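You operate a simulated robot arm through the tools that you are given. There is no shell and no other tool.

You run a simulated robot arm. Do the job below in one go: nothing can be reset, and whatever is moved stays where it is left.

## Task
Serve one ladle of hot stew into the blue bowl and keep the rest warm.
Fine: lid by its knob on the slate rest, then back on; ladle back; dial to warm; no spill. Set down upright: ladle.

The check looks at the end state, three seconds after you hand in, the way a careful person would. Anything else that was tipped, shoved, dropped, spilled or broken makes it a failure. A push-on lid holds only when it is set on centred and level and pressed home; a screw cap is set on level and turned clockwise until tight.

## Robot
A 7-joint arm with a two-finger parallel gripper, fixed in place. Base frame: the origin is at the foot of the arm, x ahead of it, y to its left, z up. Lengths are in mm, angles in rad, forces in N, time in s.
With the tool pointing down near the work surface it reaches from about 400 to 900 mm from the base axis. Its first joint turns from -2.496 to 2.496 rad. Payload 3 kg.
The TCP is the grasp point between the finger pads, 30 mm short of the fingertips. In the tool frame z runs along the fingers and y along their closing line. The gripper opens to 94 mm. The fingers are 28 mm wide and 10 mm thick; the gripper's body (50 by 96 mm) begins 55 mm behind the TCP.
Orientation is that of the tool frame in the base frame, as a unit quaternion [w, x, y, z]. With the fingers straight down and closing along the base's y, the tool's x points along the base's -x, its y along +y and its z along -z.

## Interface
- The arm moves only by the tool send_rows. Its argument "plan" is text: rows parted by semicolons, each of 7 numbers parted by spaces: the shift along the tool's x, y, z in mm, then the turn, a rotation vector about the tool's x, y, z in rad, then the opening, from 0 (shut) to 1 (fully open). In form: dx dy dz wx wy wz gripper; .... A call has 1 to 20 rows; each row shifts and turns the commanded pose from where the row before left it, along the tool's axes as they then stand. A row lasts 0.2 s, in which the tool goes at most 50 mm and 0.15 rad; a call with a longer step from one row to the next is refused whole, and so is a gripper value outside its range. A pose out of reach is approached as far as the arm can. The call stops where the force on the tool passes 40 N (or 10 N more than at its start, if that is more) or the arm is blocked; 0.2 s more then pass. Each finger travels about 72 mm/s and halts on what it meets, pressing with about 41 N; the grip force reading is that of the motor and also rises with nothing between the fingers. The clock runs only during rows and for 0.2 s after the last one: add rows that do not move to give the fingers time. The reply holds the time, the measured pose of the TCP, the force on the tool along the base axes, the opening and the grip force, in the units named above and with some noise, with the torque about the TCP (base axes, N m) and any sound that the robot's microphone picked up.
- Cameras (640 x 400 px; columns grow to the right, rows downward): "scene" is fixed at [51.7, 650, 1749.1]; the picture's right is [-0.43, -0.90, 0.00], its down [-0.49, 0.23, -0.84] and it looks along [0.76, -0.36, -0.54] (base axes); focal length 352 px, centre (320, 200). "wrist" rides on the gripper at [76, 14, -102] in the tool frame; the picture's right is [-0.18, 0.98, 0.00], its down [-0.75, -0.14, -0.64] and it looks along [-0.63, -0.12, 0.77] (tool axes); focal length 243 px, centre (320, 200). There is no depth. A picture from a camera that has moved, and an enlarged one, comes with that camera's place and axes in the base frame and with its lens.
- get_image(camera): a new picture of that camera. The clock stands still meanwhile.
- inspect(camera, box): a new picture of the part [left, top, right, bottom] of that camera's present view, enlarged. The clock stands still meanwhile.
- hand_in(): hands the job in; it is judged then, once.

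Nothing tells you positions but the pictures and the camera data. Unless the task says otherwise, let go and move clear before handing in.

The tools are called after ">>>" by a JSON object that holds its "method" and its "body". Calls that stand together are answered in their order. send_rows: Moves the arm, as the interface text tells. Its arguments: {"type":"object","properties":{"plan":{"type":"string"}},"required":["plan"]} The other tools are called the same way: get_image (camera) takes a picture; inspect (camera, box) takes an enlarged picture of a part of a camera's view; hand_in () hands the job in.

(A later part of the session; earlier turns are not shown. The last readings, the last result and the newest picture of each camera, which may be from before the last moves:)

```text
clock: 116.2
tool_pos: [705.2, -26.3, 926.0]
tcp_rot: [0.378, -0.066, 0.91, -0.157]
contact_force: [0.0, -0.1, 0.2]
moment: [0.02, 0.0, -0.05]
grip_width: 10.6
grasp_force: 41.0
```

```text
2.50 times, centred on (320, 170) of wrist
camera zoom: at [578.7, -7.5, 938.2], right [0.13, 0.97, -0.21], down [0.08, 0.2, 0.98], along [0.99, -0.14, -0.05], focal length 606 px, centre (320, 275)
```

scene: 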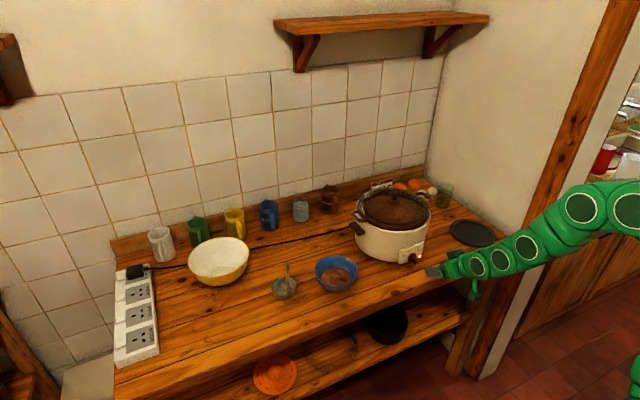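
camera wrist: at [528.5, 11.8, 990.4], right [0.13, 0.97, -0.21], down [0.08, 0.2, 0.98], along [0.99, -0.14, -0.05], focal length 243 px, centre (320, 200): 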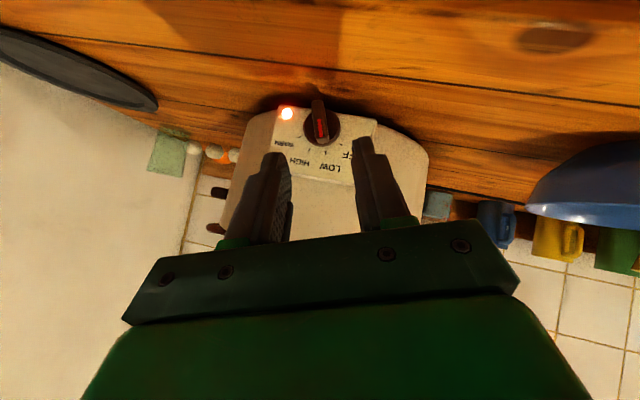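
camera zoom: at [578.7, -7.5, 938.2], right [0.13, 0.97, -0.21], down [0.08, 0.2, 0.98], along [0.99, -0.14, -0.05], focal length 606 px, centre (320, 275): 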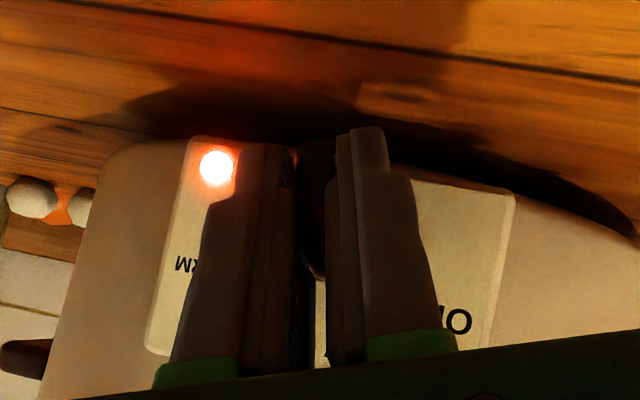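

The fin is now gripped at 10.6 mm with almost no side force. I'll turn clockwise slowly about the dial axis and watch the forces.

>>> {"method": "send_rows", "body": {"plan": "0.03 -0.89 0.03 -0.0488 0 0.0488 0;0.03 -0.89 0.03 -0.0488 0 0.0488 0;0.03 -0.89 0.03 -0.0488 0 0.0488 0;0.03 -0.89 0.03 -0.0488 0 0.0488 0"}}

>>> {"method": "inspect", "body": {"camera": "scene", "box": [390, 230, 450, 280]}}

>>> {"method": "inspect", "body": {"camera": "wrist", "box": [240, 90, 400, 250]}}

```text
clock: 117.2
tool_pos: [705.8, -28.5, 926.3]
tcp_rot: [0.384, -0.013, 0.923, -0.03]
contact_force: [17.4, 12.6, -0.1]
moment: [0.14, 0.35, 0.19]
grip_width: 10.5
grasp_force: 41.2
```

```text
8.00 times, centred on (420, 255) of scene
camera zoom: at [51.7, 650.0, 1749.1], right [-0.43, -0.9, 0.0], down [-0.49, 0.23, -0.84], along [0.76, -0.36, -0.54], focal length 2817 px, centre (-480, -240)
```

zoom: 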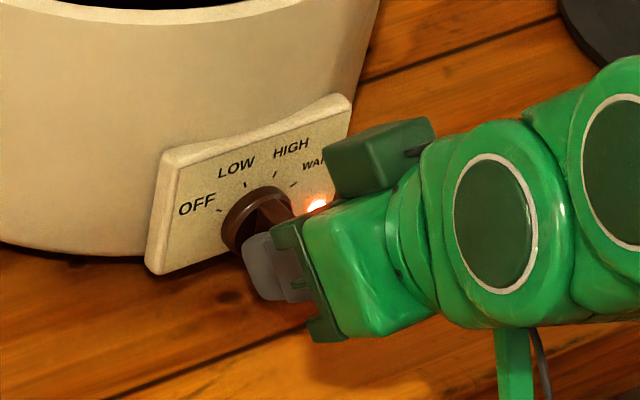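

```text
2.50 times, centred on (320, 170) of wrist
camera zoom: at [578.7, -15.0, 943.8], right [0.13, 0.99, 0.07], down [0.08, -0.08, 0.99], along [0.99, -0.12, -0.09], focal length 606 px, centre (320, 275)
```

zoom: 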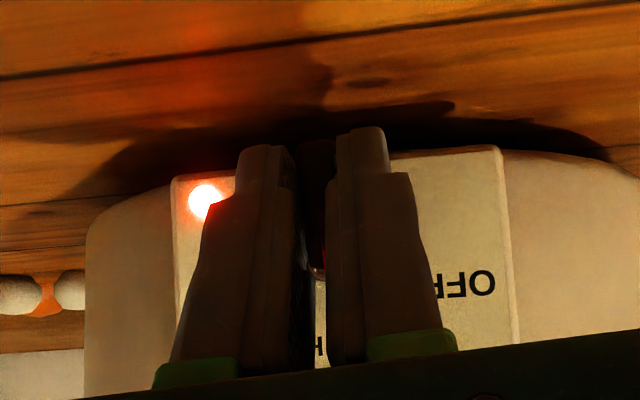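

The dial is resisting a little (about 20 N, under the limit) and the cooker hasn't moved. I'll continue in short steps.

>>> {"method": "send_rows", "body": {"plan": "0.03 -0.89 0.03 -0.0488 0 0.0488 0;0.03 -0.89 0.03 -0.0488 0 0.0488 0;0.03 -0.89 0.03 -0.0488 0 0.0488 0"}}

>>> {"method": "inspect", "body": {"camera": "wrist", "box": [240, 90, 400, 250]}}

>>> {"method": "inspect", "body": {"camera": "scene", "box": [390, 230, 450, 280]}}

```text
clock: 118.0
tool_pos: [703.3, -31.4, 926.4]
tcp_rot: [0.382, 0.027, 0.921, 0.066]
contact_force: [18.4, 14.9, 2.6]
moment: [0.18, -0.18, 0.27]
grip_width: 10.5
grasp_force: 41.0
```

```text
2.50 times, centred on (320, 170) of wrist
camera zoom: at [578.2, -22.0, 946.6], right [0.13, 0.95, 0.27], down [0.08, -0.28, 0.96], along [0.99, -0.1, -0.11], focal length 606 px, centre (320, 275)
```

zoom: 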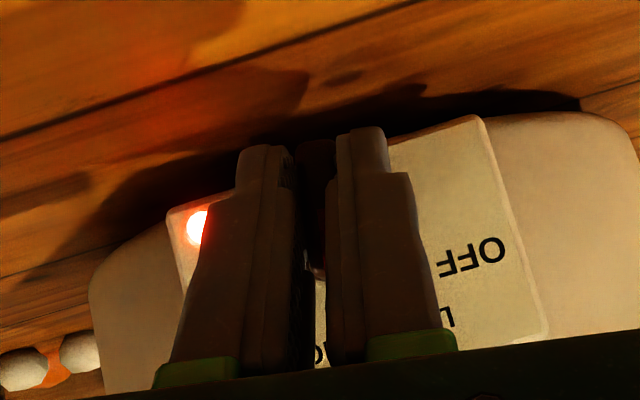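

```text
8.00 times, centred on (420, 255) of scene
camera zoom: at [51.7, 650.0, 1749.1], right [-0.43, -0.9, 0.0], down [-0.49, 0.23, -0.84], along [0.76, -0.36, -0.54], focal length 2817 px, centre (-480, -240)
```

zoom: 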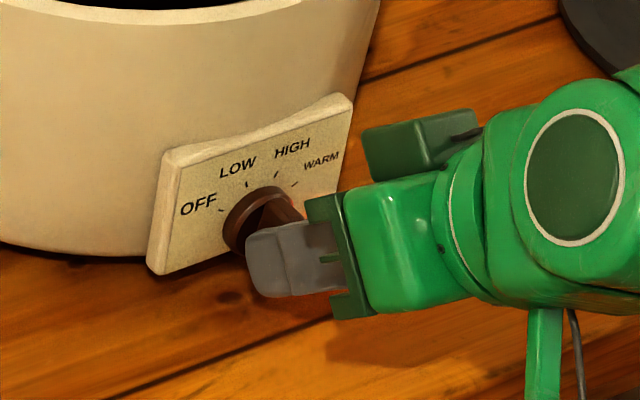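

The side forces are building up slightly. I'll open to relax the grip and see where the pointer is now.

>>> {"method": "send_rows", "body": {"plan": "0 0 0 0 0 0 0.15;0 0 0 0 0 0 0.3;0 0 0 0 0 0 0.3"}}

>>> {"method": "inspect", "body": {"camera": "wrist", "box": [240, 90, 400, 250]}}

>>> {"method": "inspect", "body": {"camera": "scene", "box": [390, 230, 450, 280]}}

```text
clock: 118.8
tool_pos: [705.1, -32.4, 926.7]
tcp_rot: [0.382, 0.027, 0.921, 0.065]
contact_force: [0.5, -0.1, 0.0]
moment: [0.01, 0.0, -0.02]
grip_width: 28.4
grasp_force: 0.1
```

```text
2.50 times, centred on (320, 170) of wrist
camera zoom: at [578.1, -22.2, 946.6], right [0.13, 0.95, 0.27], down [0.08, -0.28, 0.96], along [0.99, -0.1, -0.11], focal length 606 px, centre (320, 275)
```

zoom: 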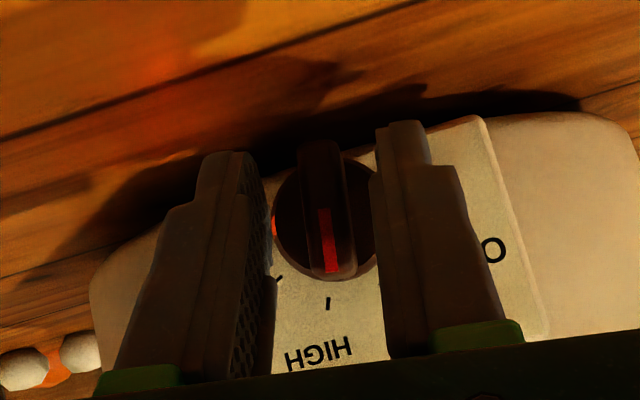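

```text
8.00 times, centred on (420, 255) of scene
camera zoom: at [51.7, 650.0, 1749.1], right [-0.43, -0.9, 0.0], down [-0.49, 0.23, -0.84], along [0.76, -0.36, -0.54], focal length 2817 px, centre (-480, -240)
```

zoom: 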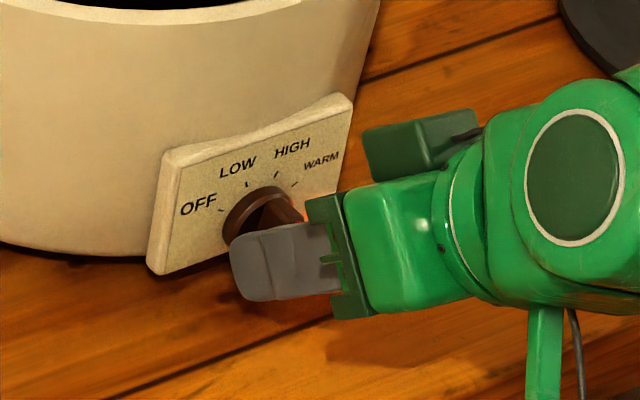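

The pointer has turned to nearly HIGH, so it tracks the grip. My rotation centre looks about 1.5 mm too low, so I'll regrip with a corrected centre and continue.

>>> {"method": "send_rows", "body": {"plan": "0 0 0 0 0 0 0.1;0 0 0 0 0 0 0;0 0 0 0 0 0 0;-0.02 -0.8 0.12 -0.0488 0 0.0488 0;-0.02 -0.8 0.12 -0.0488 0 0.0488 0;-0.02 -0.8 0.12 -0.0488 0 0.0488 0"}}

```text
clock: 120.2
tool_pos: [703.5, -35.3, 927.0]
tcp_rot: [0.378, 0.067, 0.909, 0.161]
contact_force: [8.8, 0.3, 0.1]
moment: [0.0, -0.25, -0.15]
grip_width: 10.6
grasp_force: 40.8
```

The side force is gone. I'll continue with a slight forward correction.

>>> {"method": "send_rows", "body": {"plan": "-0.12 -0.8 0.22 -0.0488 0 0.0488 0;-0.12 -0.8 0.22 -0.0488 0 0.0488 0;-0.12 -0.8 0.22 -0.0488 0 0.0488 0;-0.12 -0.8 0.22 -0.0488 0 0.0488 0"}}

>>> {"method": "inspect", "body": {"camera": "scene", "box": [390, 230, 450, 280]}}

```text
clock: 121.2
tool_pos: [705.9, -37.4, 923.9]
tcp_rot: [0.365, 0.118, 0.879, 0.284]
contact_force: [-22.7, -13.8, 0.8]
moment: [-0.18, -0.29, -0.63]
grip_width: 10.8
grasp_force: 41.0
```

```text
8.00 times, centred on (420, 255) of scene
camera zoom: at [51.7, 650.0, 1749.1], right [-0.43, -0.9, 0.0], down [-0.49, 0.23, -0.84], along [0.76, -0.36, -0.54], focal length 2817 px, centre (-480, -240)
```

zoom: 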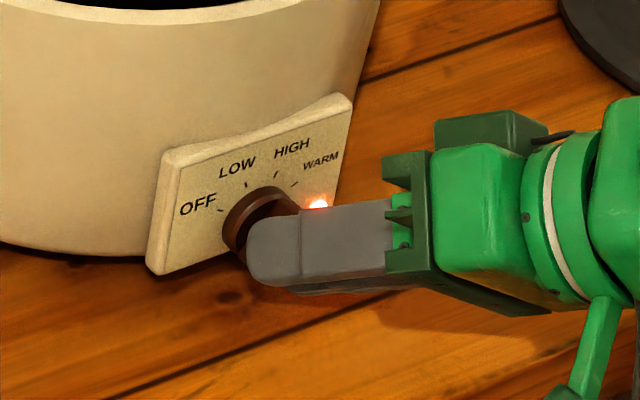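

Now it's slightly over-corrected the other way. I'll release to relax and check the pointer.

>>> {"method": "send_rows", "body": {"plan": "0 0 0 0 0 0 0.15;0 0 0 0 0 0 0.3;0 0 0 0 0 0 0.3"}}

>>> {"method": "inspect", "body": {"camera": "wrist", "box": [240, 90, 400, 250]}}

```text
clock: 122.0
tool_pos: [704.8, -35.6, 924.0]
tcp_rot: [0.363, 0.117, 0.879, 0.285]
contact_force: [-0.5, 0.0, 0.8]
moment: [-0.01, -0.02, -0.02]
grip_width: 28.5
grasp_force: 0.0
```

```text
2.50 times, centred on (320, 170) of wrist
camera zoom: at [579.2, -37.2, 947.2], right [0.13, 0.72, 0.68], down [0.08, -0.69, 0.72], along [0.99, -0.04, -0.15], focal length 606 px, centre (320, 275)
```

zoom: 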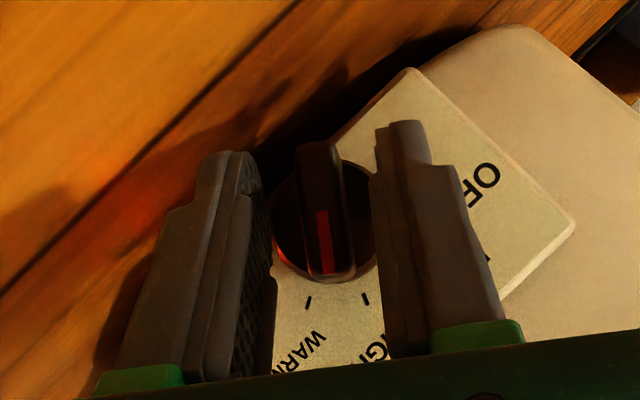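

The pointer is now about halfway between HIGH and WARM. I'll regrip and turn the remaining ~0.34 rad.

>>> {"method": "send_rows", "body": {"plan": "0 0 0 0 0 0 0.1;0 0 0 0 0 0 0;0 0 0 0 0 0 0;-0.07 -0.81 0.09 -0.0481 0 0.0481 0;-0.07 -0.81 0.09 -0.0481 0 0.0481 0;-0.07 -0.81 0.09 -0.0481 0 0.0481 0;-0.07 -0.81 0.09 -0.0481 0 0.0481 0;-0.07 -0.81 0.09 -0.0481 0 0.0481 0"}}

>>> {"method": "send_rows", "body": {"plan": "0 0 0 0 0 0 0.15;0 0 0 0 0 0 0.3;0 0 0 0 0 0 0.3"}}

>>> {"method": "inspect", "body": {"camera": "wrist", "box": [240, 90, 400, 250]}}

>>> {"method": "inspect", "body": {"camera": "scene", "box": [390, 230, 450, 280]}}

```text
clock: 123.1
tool_pos: [703.6, -36.4, 924.4]
tcp_rot: [0.358, 0.122, 0.876, 0.298]
contact_force: [-0.3, -4.3, 0.2]
moment: [-0.07, 0.1, -0.07]
grip_width: 10.5
grasp_force: 41.0
out of reach, approached as far as the arm can: row 4
stopped in row 5: the force on the tool passed its limit at 42 N (the readings are from after the stop); the commanded pose is now the measured one
```

```text
clock: 123.9
tool_pos: [703.7, -36.9, 923.4]
tcp_rot: [0.358, 0.121, 0.876, 0.298]
contact_force: [0.7, -0.3, -0.2]
moment: [0.02, 0.01, -0.02]
grip_width: 28.2
grasp_force: 0.0
```

```text
2.50 times, centred on (320, 170) of wrist
camera zoom: at [577.8, -38.2, 947.4], right [0.13, 0.7, 0.7], down [0.09, -0.71, 0.7], along [0.99, -0.03, -0.16], focal length 606 px, centre (320, 275)
```

zoom: 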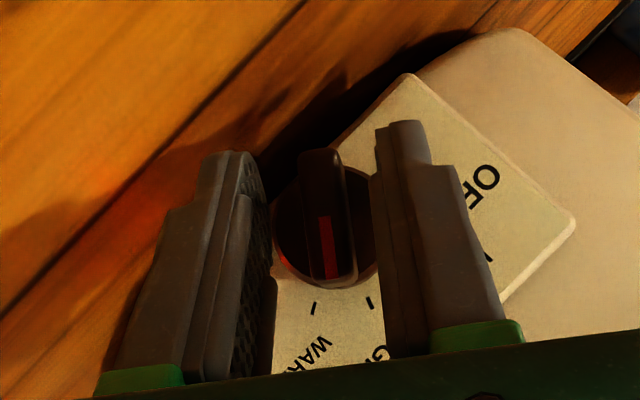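

```text
8.00 times, centred on (420, 255) of scene
camera zoom: at [51.7, 650.0, 1749.1], right [-0.43, -0.9, 0.0], down [-0.49, 0.23, -0.84], along [0.76, -0.36, -0.54], focal length 2817 px, centre (-480, -240)
```

zoom: 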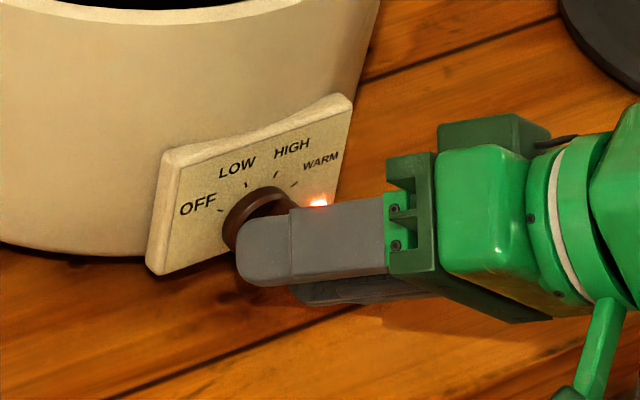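

The arm hit its own limit just past halfway, short of WARM, and stopped; the cooker has not moved. For the last ~20° I'll withdraw, reorient with closed fingers, and press the fin's upper end down and to the right with a fingertip.

>>> {"method": "send_rows", "body": {"plan": "0 0 -15 0 0 0 0.3;0 0 -25 0 0 0 0.3;0 0 -20 0 0 0 0.3;0 0 0 0.0938 0 -0.092 0;0 0 0 0.0938 0 -0.092 0;0 0 0 0.0938 0 -0.092 0;0 0 0 0.0938 0 -0.092 0;0 0 0 0.0938 0 -0.092 0;0 0 0 0 -0.119 0 0;0 0 0 0 -0.119 0 0;0 0 0 0 -0.119 0 0;-17.4 10.1 4.6 0 0 0 0;-17.4 10.1 4.6 0 0 0 0;0 0 0 0 0 0 0;0 0 0 0 0 0 0"}}

>>> {"method": "get_image", "body": {"camera": "wrist"}}

>>> {"method": "inspect", "body": {"camera": "scene", "box": [390, 220, 470, 280]}}

```text
clock: 127.1
tool_pos: [708.5, -39.9, 1004.6]
tcp_rot: [0.536, 0.0, 0.844, -0.001]
contact_force: [-0.3, -0.5, -0.1]
moment: [-0.03, 0.03, -0.01]
grip_width: 0.2
grasp_force: 32.7
out of reach, approached as far as the arm can: row 11
```

```text
taken
camera wrist: at [583.8, -25.5, 979.5], right [0.08, 0.98, 0.17], down [-0.26, -0.14, 0.96], along [0.96, -0.12, 0.25], focal length 243 px, centre (320, 200)
```

wrist: 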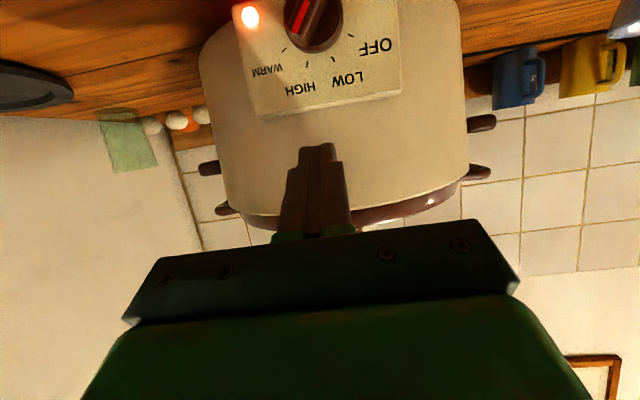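

```text
6.67 times, centred on (430, 250) of scene
camera zoom: at [51.7, 650.0, 1749.1], right [-0.43, -0.9, 0.0], down [-0.49, 0.23, -0.84], along [0.76, -0.36, -0.54], focal length 2347 px, centre (-413, -133)
```

zoom: 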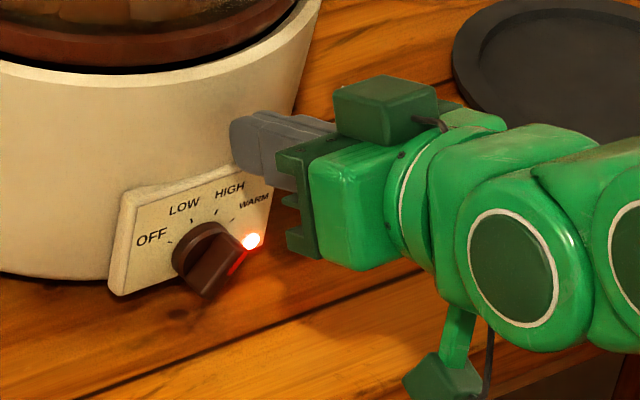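

I'm clear of the dial, with the closed fingertips just above it. I'll zoom in to read the pointer now.

>>> {"method": "inspect", "body": {"camera": "wrist", "box": [220, 0, 420, 125]}}

>>> {"method": "inspect", "body": {"camera": "scene", "box": [400, 240, 440, 270]}}

```text
3.20 times, centred on (320, 62) of wrist
camera zoom: at [583.8, -25.5, 979.5], right [0.08, 0.98, 0.17], down [-0.26, -0.14, 0.96], along [0.96, -0.12, 0.25], focal length 776 px, centre (320, 640)
```

zoom: 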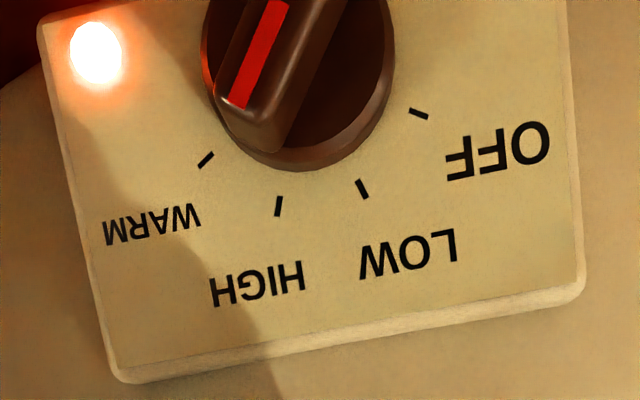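

```text
13.33 times, centred on (420, 255) of scene
camera zoom: at [51.7, 650.0, 1749.1], right [-0.43, -0.9, 0.0], down [-0.49, 0.23, -0.84], along [0.76, -0.36, -0.54], focal length 4695 px, centre (-1013, -533)
```

zoom: 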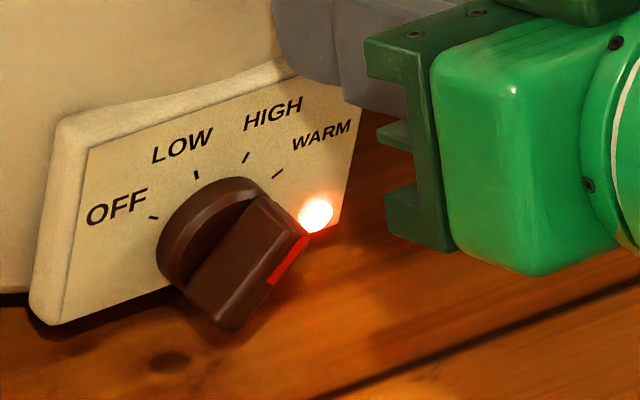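

The pointer is about 24° short of WARM. I'll tilt the tool near vertical (0.45 rad) with closed fingers, positioned over the fin's upper end, so I can press it straight down without pushing the cooker sideways.

>>> {"method": "send_rows", "body": {"plan": "-0.5 0 -22.4 0 0 0 0;0 0 0 0 0.1366 0 0;0 0 0 0 0.1366 0 0;0 0 0 0 0.1366 0 0;0 0 0 0 0.1366 0 0;0 0 0 0 0.1366 0 0;0 0 0 0 0 0 0"}}

>>> {"method": "get_image", "body": {"camera": "wrist"}}

```text
clock: 128.7
tool_pos: [687.0, -39.2, 1016.6]
tcp_rot: [0.223, 0.0, 0.975, 0.0]
contact_force: [-0.2, 0.6, 0.1]
moment: [0.02, -0.01, 0.03]
grip_width: 0.1
grasp_force: 33.4
```

```text
taken
camera wrist: at [574.5, -26.4, 1075.2], right [0.17, 0.98, 0.08], down [0.4, -0.14, 0.91], along [0.9, -0.12, -0.42], focal length 243 px, centre (320, 200)
```

wrist: 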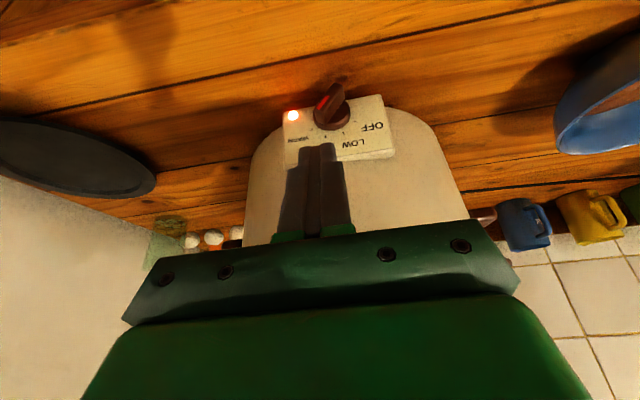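

>>> {"method": "inspect", "body": {"camera": "wrist", "box": [270, 70, 400, 170]}}

>>> {"method": "inspect", "body": {"camera": "scene", "box": [395, 225, 455, 275]}}

```text
4.00 times, centred on (335, 120) of wrist
camera zoom: at [574.5, -26.4, 1075.2], right [0.17, 0.98, 0.08], down [0.4, -0.14, 0.91], along [0.9, -0.12, -0.42], focal length 970 px, centre (260, 520)
```

zoom: 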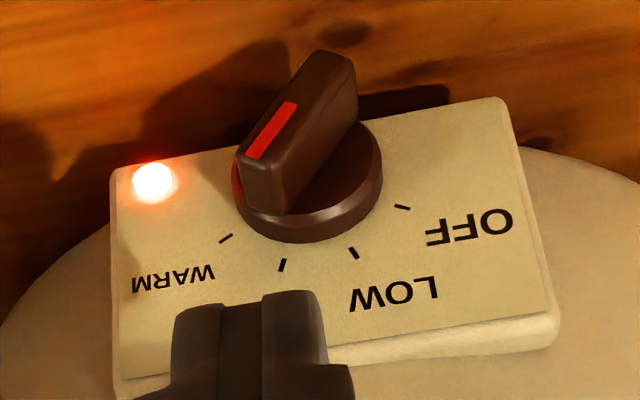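

```text
8.00 times, centred on (425, 250) of scene
camera zoom: at [51.7, 650.0, 1749.1], right [-0.43, -0.9, 0.0], down [-0.49, 0.23, -0.84], along [0.76, -0.36, -0.54], focal length 2817 px, centre (-520, -200)
```

zoom: 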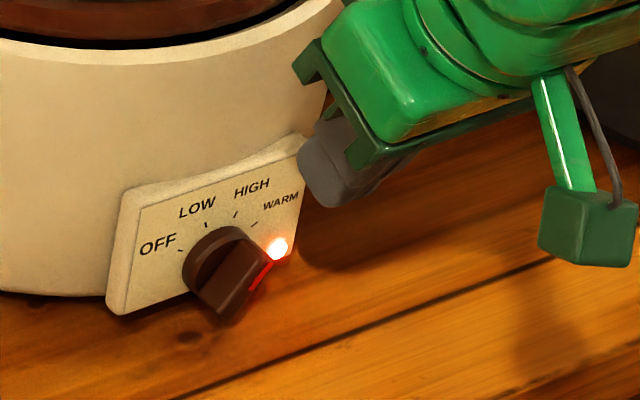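

Clear view: the fin points between HIGH and WARM. I'll move the fingertips above the fin's upper end.

>>> {"method": "send_rows", "body": {"plan": "-9.2 -1.3 21.9 0 0 0 0;-9.2 -1.3 21.9 0 0 0 0;0 0 0 0 0 0 0"}}

>>> {"method": "get_image", "body": {"camera": "wrist"}}

>>> {"method": "inspect", "body": {"camera": "scene", "box": [395, 225, 455, 275]}}

```text
clock: 129.6
tool_pos: [723.6, -42.9, 984.4]
tcp_rot: [0.222, -0.002, 0.975, -0.001]
contact_force: [-20.1, 0.7, 15.8]
moment: [-0.02, 0.08, 0.11]
grip_width: 0.1
grasp_force: 33.4
stopped in row 3: the force on the tool passed its limit at 40 N (the readings are from after the stop); the commanded pose is now the measured one
```

```text
taken
camera wrist: at [610.1, -29.1, 1044.0], right [0.17, 0.98, 0.08], down [0.4, -0.14, 0.9], along [0.9, -0.12, -0.42], focal length 243 px, centre (320, 200)
```

wrist: 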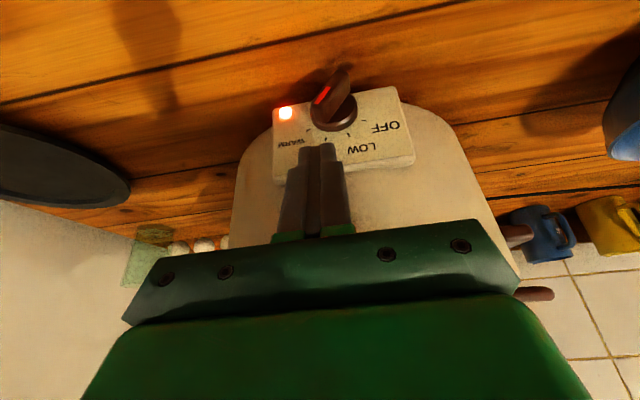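

```text
8.00 times, centred on (425, 250) of scene
camera zoom: at [51.7, 650.0, 1749.1], right [-0.43, -0.9, 0.0], down [-0.49, 0.23, -0.84], along [0.76, -0.36, -0.54], focal length 2817 px, centre (-520, -200)
```

zoom: 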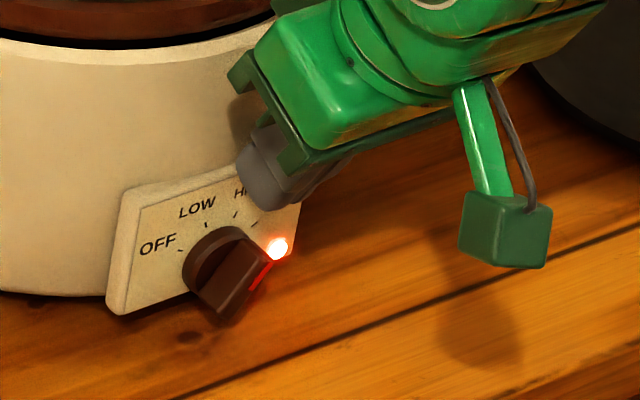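

The fingertips touched the upper edge of the dial panel. The cooker doesn't appear to have shifted. I'll back off 12 mm and come down further from the panel.

>>> {"method": "send_rows", "body": {"plan": "6.5 0 -14.2 0 0 0 0;0 0 0 0 0 0 0"}}

>>> {"method": "inspect", "body": {"camera": "scene", "box": [395, 225, 455, 275]}}

>>> {"method": "inspect", "body": {"camera": "wrist", "box": [260, 50, 400, 170]}}

```text
clock: 130.2
tool_pos: [711.9, -42.8, 994.7]
tcp_rot: [0.221, 0.0, 0.975, -0.001]
contact_force: [0.1, -0.2, -0.2]
moment: [0.01, 0.0, 0.02]
grip_width: 0.1
grasp_force: 33.2
```

```text
8.00 times, centred on (425, 250) of scene
camera zoom: at [51.7, 650.0, 1749.1], right [-0.43, -0.9, 0.0], down [-0.49, 0.23, -0.84], along [0.76, -0.36, -0.54], focal length 2817 px, centre (-520, -200)
```

zoom: 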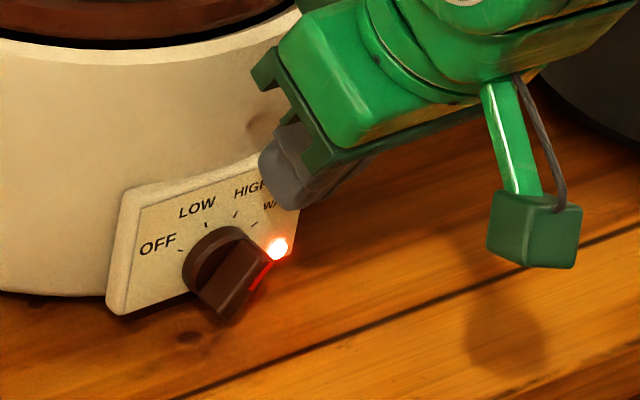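

```text
3.33 times, centred on (330, 110) of wrist
camera zoom: at [598.3, -29.5, 1053.6], right [0.17, 0.98, 0.08], down [0.4, -0.14, 0.9], along [0.9, -0.12, -0.42], focal length 809 px, centre (287, 500)
```

zoom: 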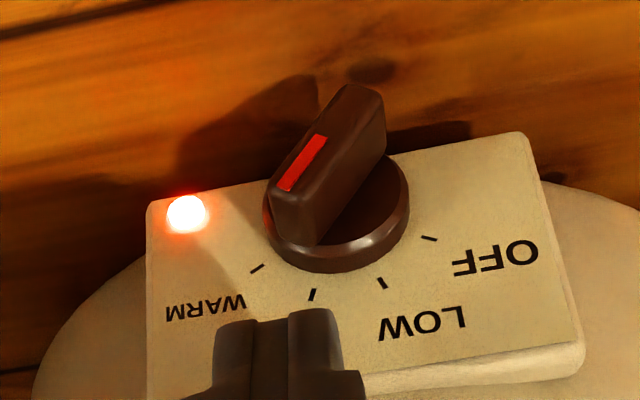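

Cooker unmoved. I'll lower the fingertips towards the fin's top end in stages.

>>> {"method": "send_rows", "body": {"plan": "6.4 -0.7 13.4 0 0 0 0;6.4 -0.7 13.4 0 0 0 0;0 0 0 0 0 0 0"}}

>>> {"method": "inspect", "body": {"camera": "wrist", "box": [260, 50, 400, 170]}}

>>> {"method": "inspect", "body": {"camera": "scene", "box": [395, 225, 455, 275]}}

```text
clock: 131.0
tool_pos: [710.6, -43.7, 965.4]
tcp_rot: [0.221, 0.0, 0.975, -0.001]
contact_force: [0.3, 0.2, -0.9]
moment: [0.02, -0.01, 0.02]
grip_width: 0.0
grasp_force: 32.9
```

```text
3.33 times, centred on (330, 110) of wrist
camera zoom: at [597.9, -30.8, 1024.7], right [0.17, 0.98, 0.08], down [0.4, -0.14, 0.9], along [0.9, -0.12, -0.42], focal length 809 px, centre (287, 500)
```

zoom: 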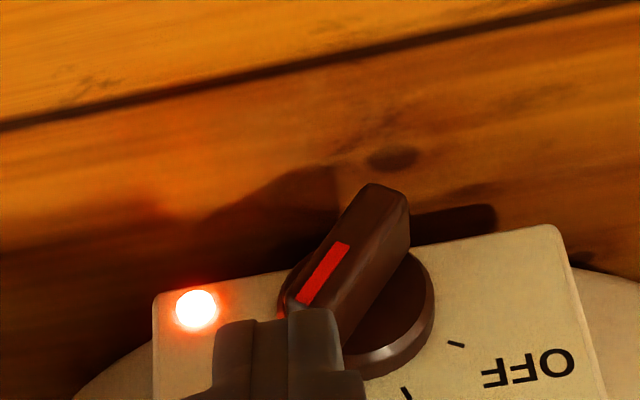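

```text
8.00 times, centred on (425, 250) of scene
camera zoom: at [51.7, 650.0, 1749.1], right [-0.43, -0.9, 0.0], down [-0.49, 0.23, -0.84], along [0.76, -0.36, -0.54], focal length 2817 px, centre (-520, -200)
```

zoom: 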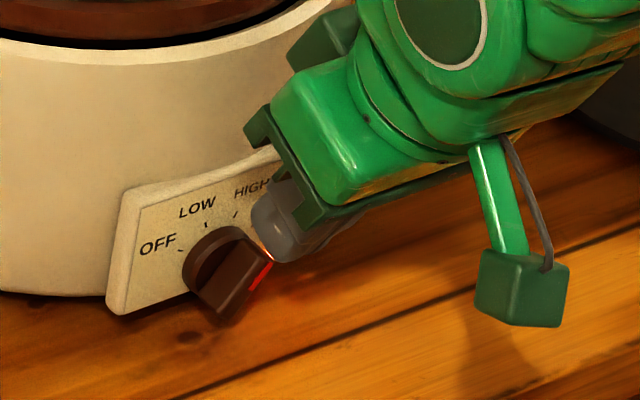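

Just above the fin's end now. I'll press down in small steps.

>>> {"method": "send_rows", "body": {"plan": "1.73 0 3.6 0 0 0 0;0.87 0 1.8 0 0 0 0;0 0 0 0 0 0 0"}}

>>> {"method": "send_rows", "body": {"plan": "0.65 0 1.35 0 0 0 0;0.65 0 1.35 0 0 0 0;0 0 0 0 0 0 0"}}

>>> {"method": "inspect", "body": {"camera": "wrist", "box": [260, 50, 400, 170]}}

>>> {"method": "inspect", "body": {"camera": "scene", "box": [395, 225, 455, 275]}}

```text
clock: 131.8
tool_pos: [711.4, -43.7, 959.4]
tcp_rot: [0.222, 0.0, 0.975, 0.0]
contact_force: [-10.7, -8.1, 25.1]
moment: [-0.04, 0.03, -0.02]
grip_width: 0.0
grasp_force: 33.3
```

```text
clock: 132.2
tool_pos: [711.7, -46.7, 958.6]
tcp_rot: [0.224, 0.0, 0.975, -0.002]
contact_force: [-16.6, -6.1, 16.8]
moment: [-0.05, 0.32, 0.03]
grip_width: 0.0
grasp_force: 32.7
stopped in row 1: the force on the tool passed its limit at 43 N (the readings are from after the stop); the commanded pose is now the measured one
```

```text
3.33 times, centred on (330, 110) of wrist
camera zoom: at [598.4, -31.5, 1018.4], right [0.17, 0.98, 0.08], down [0.4, -0.14, 0.91], along [0.9, -0.12, -0.42], focal length 809 px, centre (287, 500)
```

zoom: 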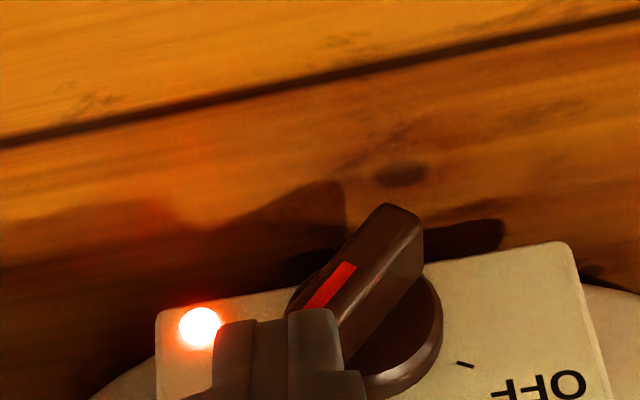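

```text
8.00 times, centred on (425, 250) of scene
camera zoom: at [51.7, 650.0, 1749.1], right [-0.43, -0.9, 0.0], down [-0.49, 0.23, -0.84], along [0.76, -0.36, -0.54], focal length 2817 px, centre (-520, -200)
```

zoom: 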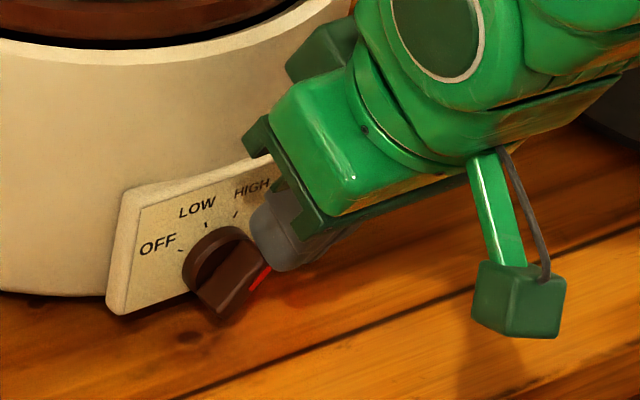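

The fin moved a bit, but that contact had little leverage. A better push is from the upper-left side of the fin. I'll lift, shift left, come down beside it, and push it to the right.

>>> {"method": "send_rows", "body": {"plan": "-6.5 0 -13.5 0 0 0 0;0 27 0 0 0 0 0;5.6 0 11.7 0 0 0 0;0 0 0 0 0 0 0"}}

>>> {"method": "inspect", "body": {"camera": "wrist", "box": [250, 40, 410, 180]}}

>>> {"method": "inspect", "body": {"camera": "scene", "box": [395, 225, 455, 275]}}

```text
clock: 133.2
tool_pos: [711.8, -16.1, 960.5]
tcp_rot: [0.224, 0.0, 0.975, -0.001]
contact_force: [-0.1, 0.1, 1.0]
moment: [-0.02, 0.0, 0.0]
grip_width: 0.2
grasp_force: 32.8
```

```text
2.86 times, centred on (330, 110) of wrist
camera zoom: at [598.1, -3.6, 1019.7], right [0.17, 0.98, 0.08], down [0.4, -0.14, 0.91], along [0.9, -0.12, -0.42], focal length 693 px, centre (291, 457)
```

zoom: 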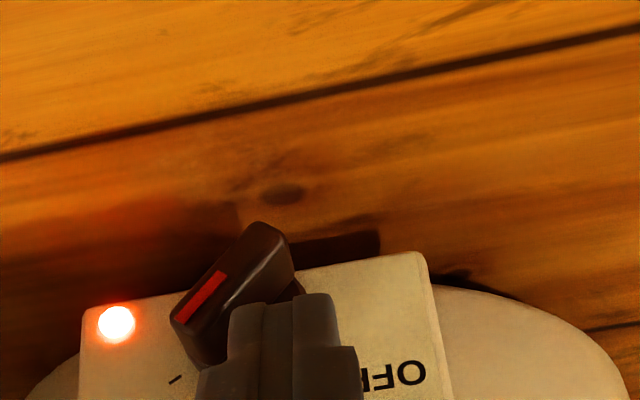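

```text
8.00 times, centred on (425, 250) of scene
camera zoom: at [51.7, 650.0, 1749.1], right [-0.43, -0.9, 0.0], down [-0.49, 0.23, -0.84], along [0.76, -0.36, -0.54], focal length 2817 px, centre (-520, -200)
```

zoom: 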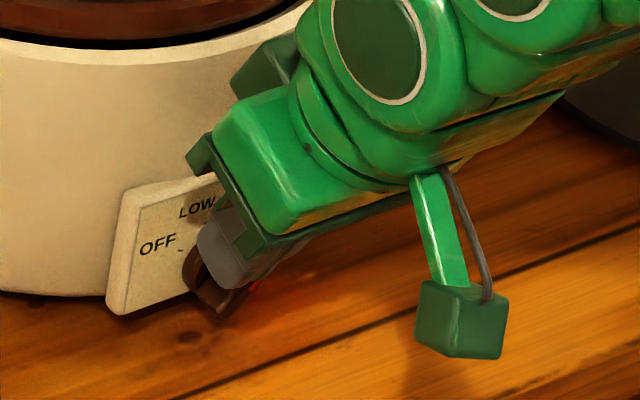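

The pointer is at about 46° and needs about 13° more. I'll lower beside the fin, slightly farther from the disc.

>>> {"method": "send_rows", "body": {"plan": "3.6 0 5.2 0 0 0 0;3.6 0 5.2 0 0 0 0;0 0 0 0 0 0 0"}}

>>> {"method": "inspect", "body": {"camera": "wrist", "box": [250, 40, 410, 180]}}

```text
clock: 134.0
tool_pos: [710.2, -17.4, 948.1]
tcp_rot: [0.224, 0.0, 0.975, -0.002]
contact_force: [0.1, 0.2, 0.4]
moment: [0.0, -0.02, 0.02]
grip_width: 0.0
grasp_force: 33.0
```

```text
2.86 times, centred on (330, 110) of wrist
camera zoom: at [597.0, -3.6, 1006.9], right [0.17, 0.98, 0.08], down [0.4, -0.14, 0.91], along [0.9, -0.12, -0.42], focal length 693 px, centre (291, 457)
```

zoom: 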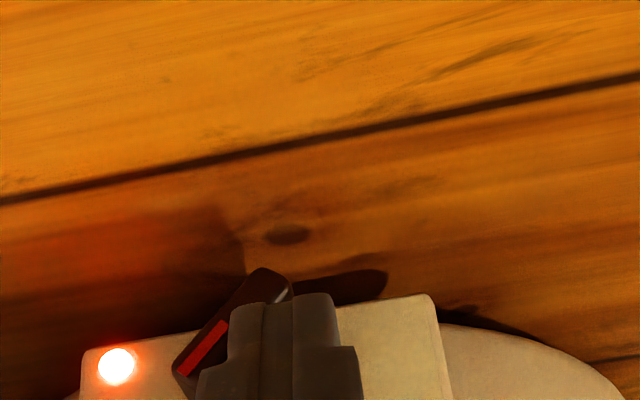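

No contact yet. Now I'll push to the right in small steps.

>>> {"method": "send_rows", "body": {"plan": "0 -3 0 0 0 0 0;0 -2 0 0 0 0 0;0 -2 0 0 0 0 0;0 0 0 0 0 0 0"}}

>>> {"method": "send_rows", "body": {"plan": "0 -1.5 0 0 0 0 0;0 -1.5 0 0 0 0 0;0 0 0 0 0 0 0"}}

>>> {"method": "inspect", "body": {"camera": "wrist", "box": [250, 40, 410, 180]}}

>>> {"method": "inspect", "body": {"camera": "scene", "box": [395, 225, 455, 275]}}

```text
clock: 135.0
tool_pos: [709.8, -24.1, 949.6]
tcp_rot: [0.223, 0.0, 0.975, -0.001]
contact_force: [-2.6, 18.2, 19.1]
moment: [0.36, -0.11, 0.22]
grip_width: 0.0
grasp_force: 32.8
```

```text
clock: 135.7
tool_pos: [709.3, -26.2, 949.4]
tcp_rot: [0.224, 0.001, 0.975, -0.001]
contact_force: [-12.7, 8.4, 13.3]
moment: [0.09, 0.19, -0.06]
grip_width: 0.0
grasp_force: 33.1
stopped in row 3: the force on the tool passed its limit at 41 N (the readings are from after the stop); the commanded pose is now the measured one
```

```text
2.86 times, centred on (330, 110) of wrist
camera zoom: at [596.8, -13.4, 1008.5], right [0.17, 0.98, 0.08], down [0.4, -0.14, 0.91], along [0.9, -0.12, -0.42], focal length 693 px, centre (291, 457)
```

zoom: 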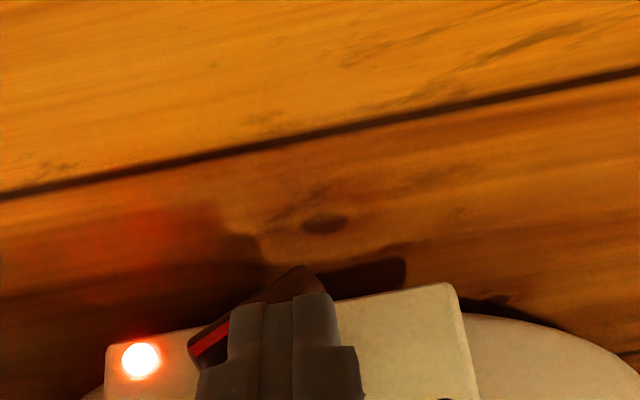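

```text
8.00 times, centred on (425, 250) of scene
camera zoom: at [51.7, 650.0, 1749.1], right [-0.43, -0.9, 0.0], down [-0.49, 0.23, -0.84], along [0.76, -0.36, -0.54], focal length 2817 px, centre (-520, -200)
```

zoom: 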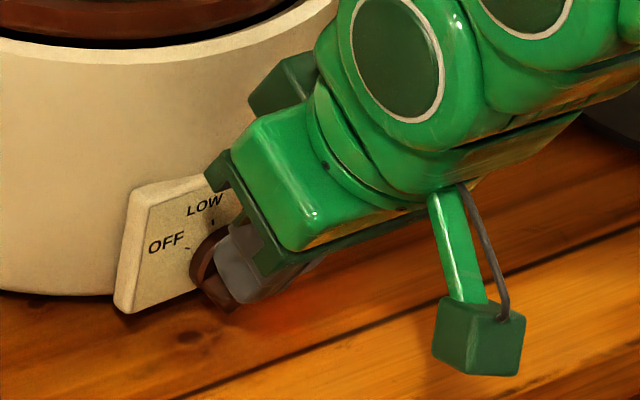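

That push turned the pointer to about 51°, but the 40 N peak also nudged the cooker by roughly 3 mm, so I'll stop pushing sideways. A pinch gives a pure twist, so I'll back away and test whether a steeper tool can roll far enough.

>>> {"method": "send_rows", "body": {"plan": "0 1 0 0 0 0 0;-6.3 1 -30.2 0 0 0 0;-6.3 0 -30.2 0 0 0 0;0 0 0 -0.1261 0 0.0609 0.3;0 0 0 -0.1261 0 0.0609 0.3;0 0 0 -0.1261 0 0.0609 0.3;0 0 0 -0.1261 0 0.0609 0.3;0 0 0 -0.1261 0 0.0609 0.3;0 0 0 -0.1261 0 0.0609 0.3;0 0 0 -0.1261 0 0.0609 0.3;0 0 0 0 0 0 0.3"}}

>>> {"method": "get_image", "body": {"camera": "wrist"}}

>>> {"method": "get_image", "body": {"camera": "scene"}}

```text
clock: 138.1
tool_pos: [696.0, -26.2, 1009.4]
tcp_rot: [0.198, 0.106, 0.86, 0.458]
contact_force: [-0.5, -0.1, 0.0]
moment: [-0.02, -0.01, -0.01]
grip_width: 28.3
grasp_force: 0.0
```

```text
taken
camera wrist: at [582.4, -67.2, 1053.6], right [0.17, 0.48, 0.86], down [0.4, -0.83, 0.39], along [0.9, 0.28, -0.33], focal length 243 px, centre (320, 200)
```

wrist: 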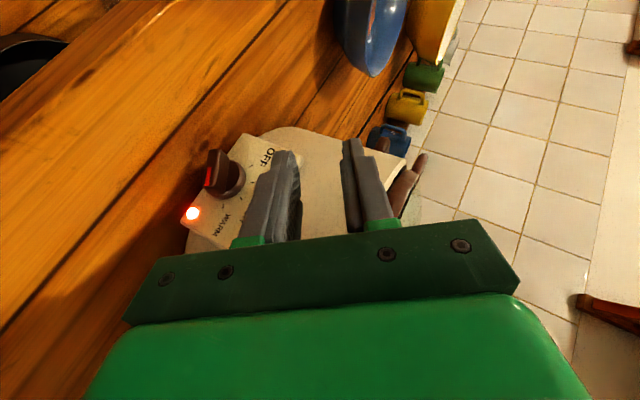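

```text
taken
```

scene: 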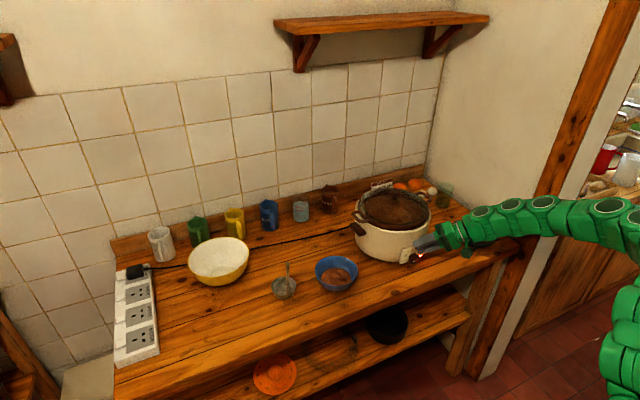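

The steeper tool reaches the needed roll without limits. I'll re-measure the dial and check the cooker.

>>> {"method": "inspect", "body": {"camera": "wrist", "box": [160, 120, 300, 260]}}

>>> {"method": "inspect", "body": {"camera": "scene", "box": [345, 170, 465, 275]}}

>>> {"method": "inspect", "body": {"camera": "scene", "box": [395, 235, 435, 270]}}

```text
2.86 times, centred on (230, 190) of wrist
camera zoom: at [582.4, -67.2, 1053.6], right [0.17, 0.48, 0.86], down [0.4, -0.83, 0.39], along [0.9, 0.28, -0.33], focal length 693 px, centre (577, 229)
```

zoom: 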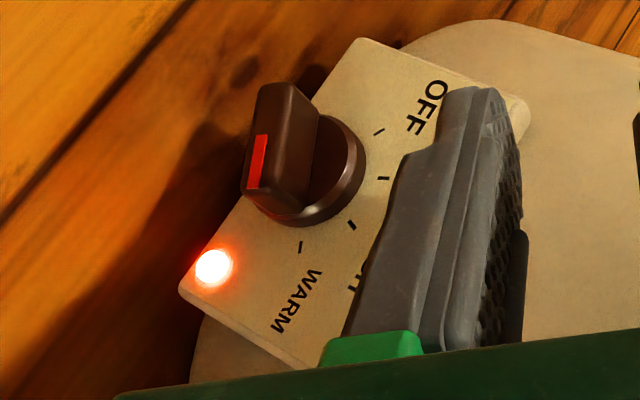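

```text
3.81 times, centred on (405, 222) of scene
camera zoom: at [51.7, 650.0, 1749.1], right [-0.43, -0.9, 0.0], down [-0.49, 0.23, -0.84], along [0.76, -0.36, -0.54], focal length 1341 px, centre (-4, 114)
```

zoom: 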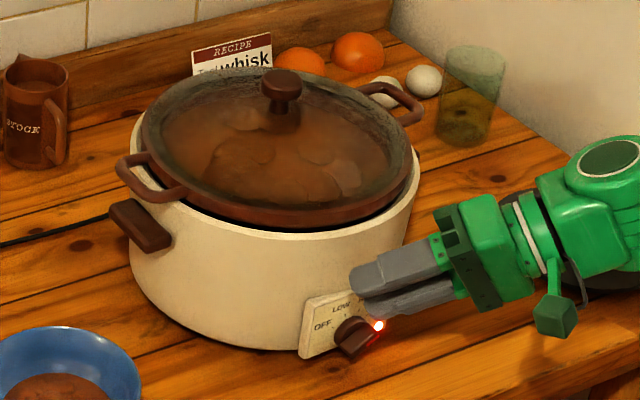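

```text
11.43 times, centred on (415, 252) of scene
camera zoom: at [51.7, 650.0, 1749.1], right [-0.43, -0.9, 0.0], down [-0.49, 0.23, -0.84], along [0.76, -0.36, -0.54], focal length 4024 px, centre (-766, -400)
```

zoom: 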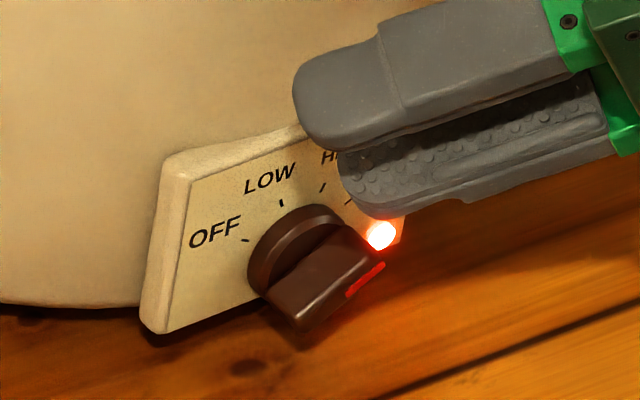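

The dial axis is now at about (y=-35, z=914), the pointer is at ~50°, and the lid knob hasn't moved. I'll come in at the WARM angle with the fingers open, so that simply squeezing the fin twists it into line without pushing the cooker.

>>> {"method": "send_rows", "body": {"plan": "-0.6 -29.1 -8 0 0 0 0.34;-0.6 -29.1 -8 0 0 0 0.34;-0.6 -29.1 -8 0 0 0 0.34;0 0 0 -0.045 0 0.0217 0.34;0 0 0 0 0 0 0.34;0 0 0 0 0 0 0.34"}}

>>> {"method": "get_image", "body": {"camera": "wrist"}}

>>> {"method": "inspect", "body": {"camera": "wrist", "box": [240, 90, 400, 220]}}

>>> {"method": "inspect", "body": {"camera": "scene", "box": [390, 225, 460, 285]}}

```text
clock: 139.5
tool_pos: [685.9, -91.4, 949.8]
tcp_rot: [0.194, 0.11, 0.849, 0.479]
contact_force: [0.2, 0.8, -1.1]
moment: [0.0, 0.01, -0.01]
grip_width: 32.1
grasp_force: 0.0
```

```text
taken
camera wrist: at [573.6, -136.5, 991.7], right [0.17, 0.44, 0.88], down [0.4, -0.85, 0.35], along [0.9, 0.29, -0.32], focal length 243 px, centre (320, 200)
```

wrist: 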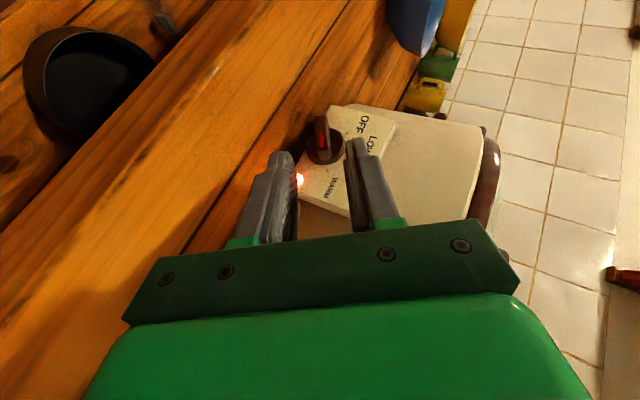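

```text
3.08 times, centred on (320, 155) of wrist
camera zoom: at [573.6, -136.5, 991.7], right [0.17, 0.44, 0.88], down [0.4, -0.85, 0.35], along [0.9, 0.29, -0.32], focal length 746 px, centre (320, 338)
```

zoom: 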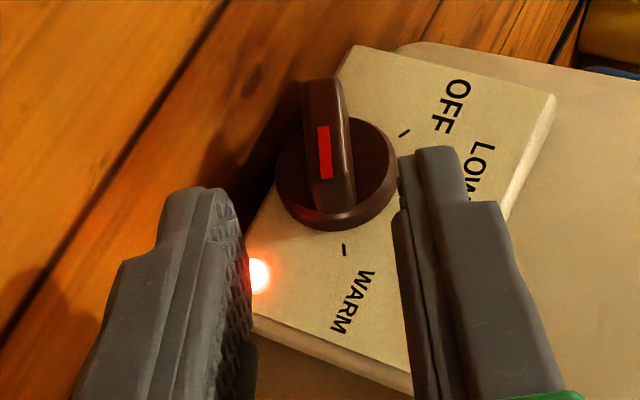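

```text
6.67 times, centred on (425, 255) of scene
camera zoom: at [51.7, 650.0, 1749.1], right [-0.43, -0.9, 0.0], down [-0.49, 0.23, -0.84], along [0.76, -0.36, -0.54], focal length 2347 px, centre (-380, -167)
```

zoom: 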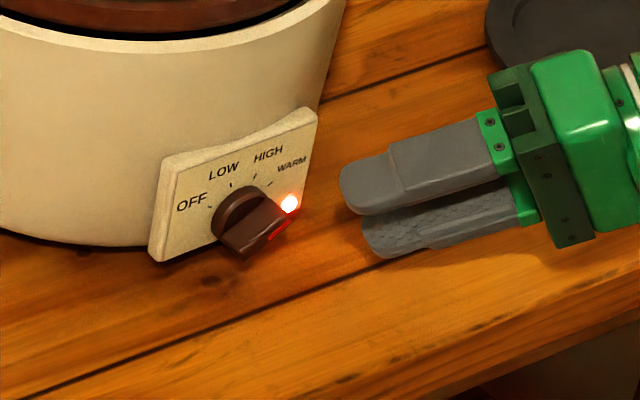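

From this angle the pointer looks nearly at WARM already. I'll zoom in to check carefully before touching it again.

>>> {"method": "inspect", "body": {"camera": "scene", "box": [400, 240, 430, 268]}}

>>> {"method": "inspect", "body": {"camera": "wrist", "box": [290, 105, 370, 190]}}

```text
14.29 times, centred on (415, 254) of scene
camera zoom: at [51.7, 650.0, 1749.1], right [-0.43, -0.9, 0.0], down [-0.49, 0.23, -0.84], along [0.76, -0.36, -0.54], focal length 5030 px, centre (-1037, -571)
```

zoom: 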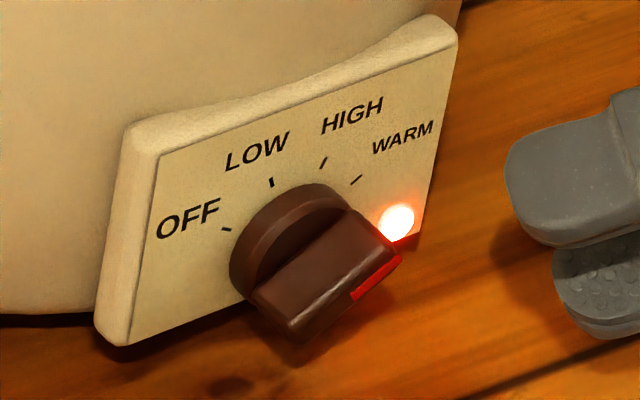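

```text
4.71 times, centred on (330, 148) of wrist
camera zoom: at [573.6, -136.5, 991.7], right [0.17, 0.44, 0.88], down [0.4, -0.85, 0.35], along [0.9, 0.29, -0.32], focal length 1142 px, centre (273, 447)
```

zoom: 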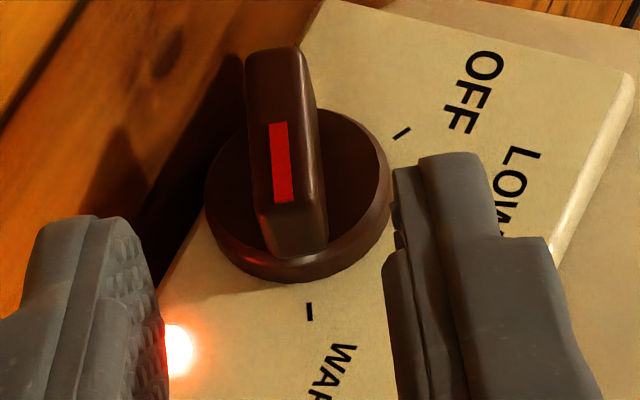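

Both views agree: the red pointer lines up with the WARM tick to within a few degrees. I'll leave the dial alone, back away, and level the tool.

>>> {"method": "send_rows", "body": {"plan": "20.3 25.7 -27 0 0 0 0.34;20.3 25.7 -27 0 0 0 0.34;0 0 0 0.1158 0 -0.0559 0.34;0 0 0 0.1158 0 -0.0559 0.34;0 0 0 0.1158 0 -0.0559 0.34;0 0 0 0.1158 0 -0.0559 0.34;0 0 0 0.1158 0 -0.0559 0.34;0 0 0 0.1158 0 -0.0559 0.34;0 0 0 0.1158 0 -0.0559 0.34;0 0 0 0.1158 0 -0.0559 0.34;0 0 0 0 0 0 0.34"}}

>>> {"method": "get_image", "body": {"camera": "wrist"}}

```text
clock: 141.9
tool_pos: [626.2, -93.2, 1008.5]
tcp_rot: [0.223, 0.0, 0.975, 0.0]
contact_force: [0.7, 0.3, 0.4]
moment: [0.01, 0.0, -0.03]
grip_width: 32.4
grasp_force: 0.1
```

```text
taken
camera wrist: at [513.3, -79.5, 1067.9], right [0.17, 0.98, 0.08], down [0.4, -0.14, 0.91], along [0.9, -0.12, -0.42], focal length 243 px, centre (320, 200)
```

wrist: 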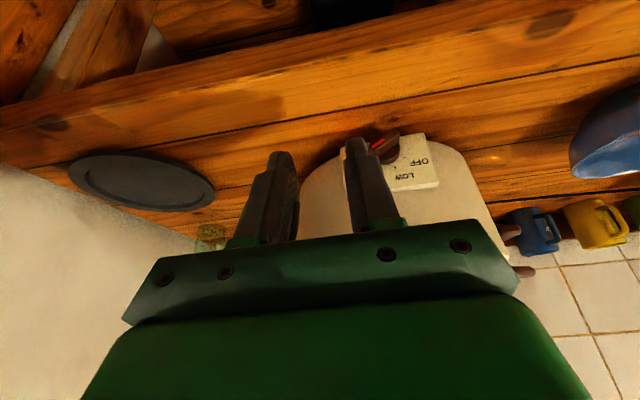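

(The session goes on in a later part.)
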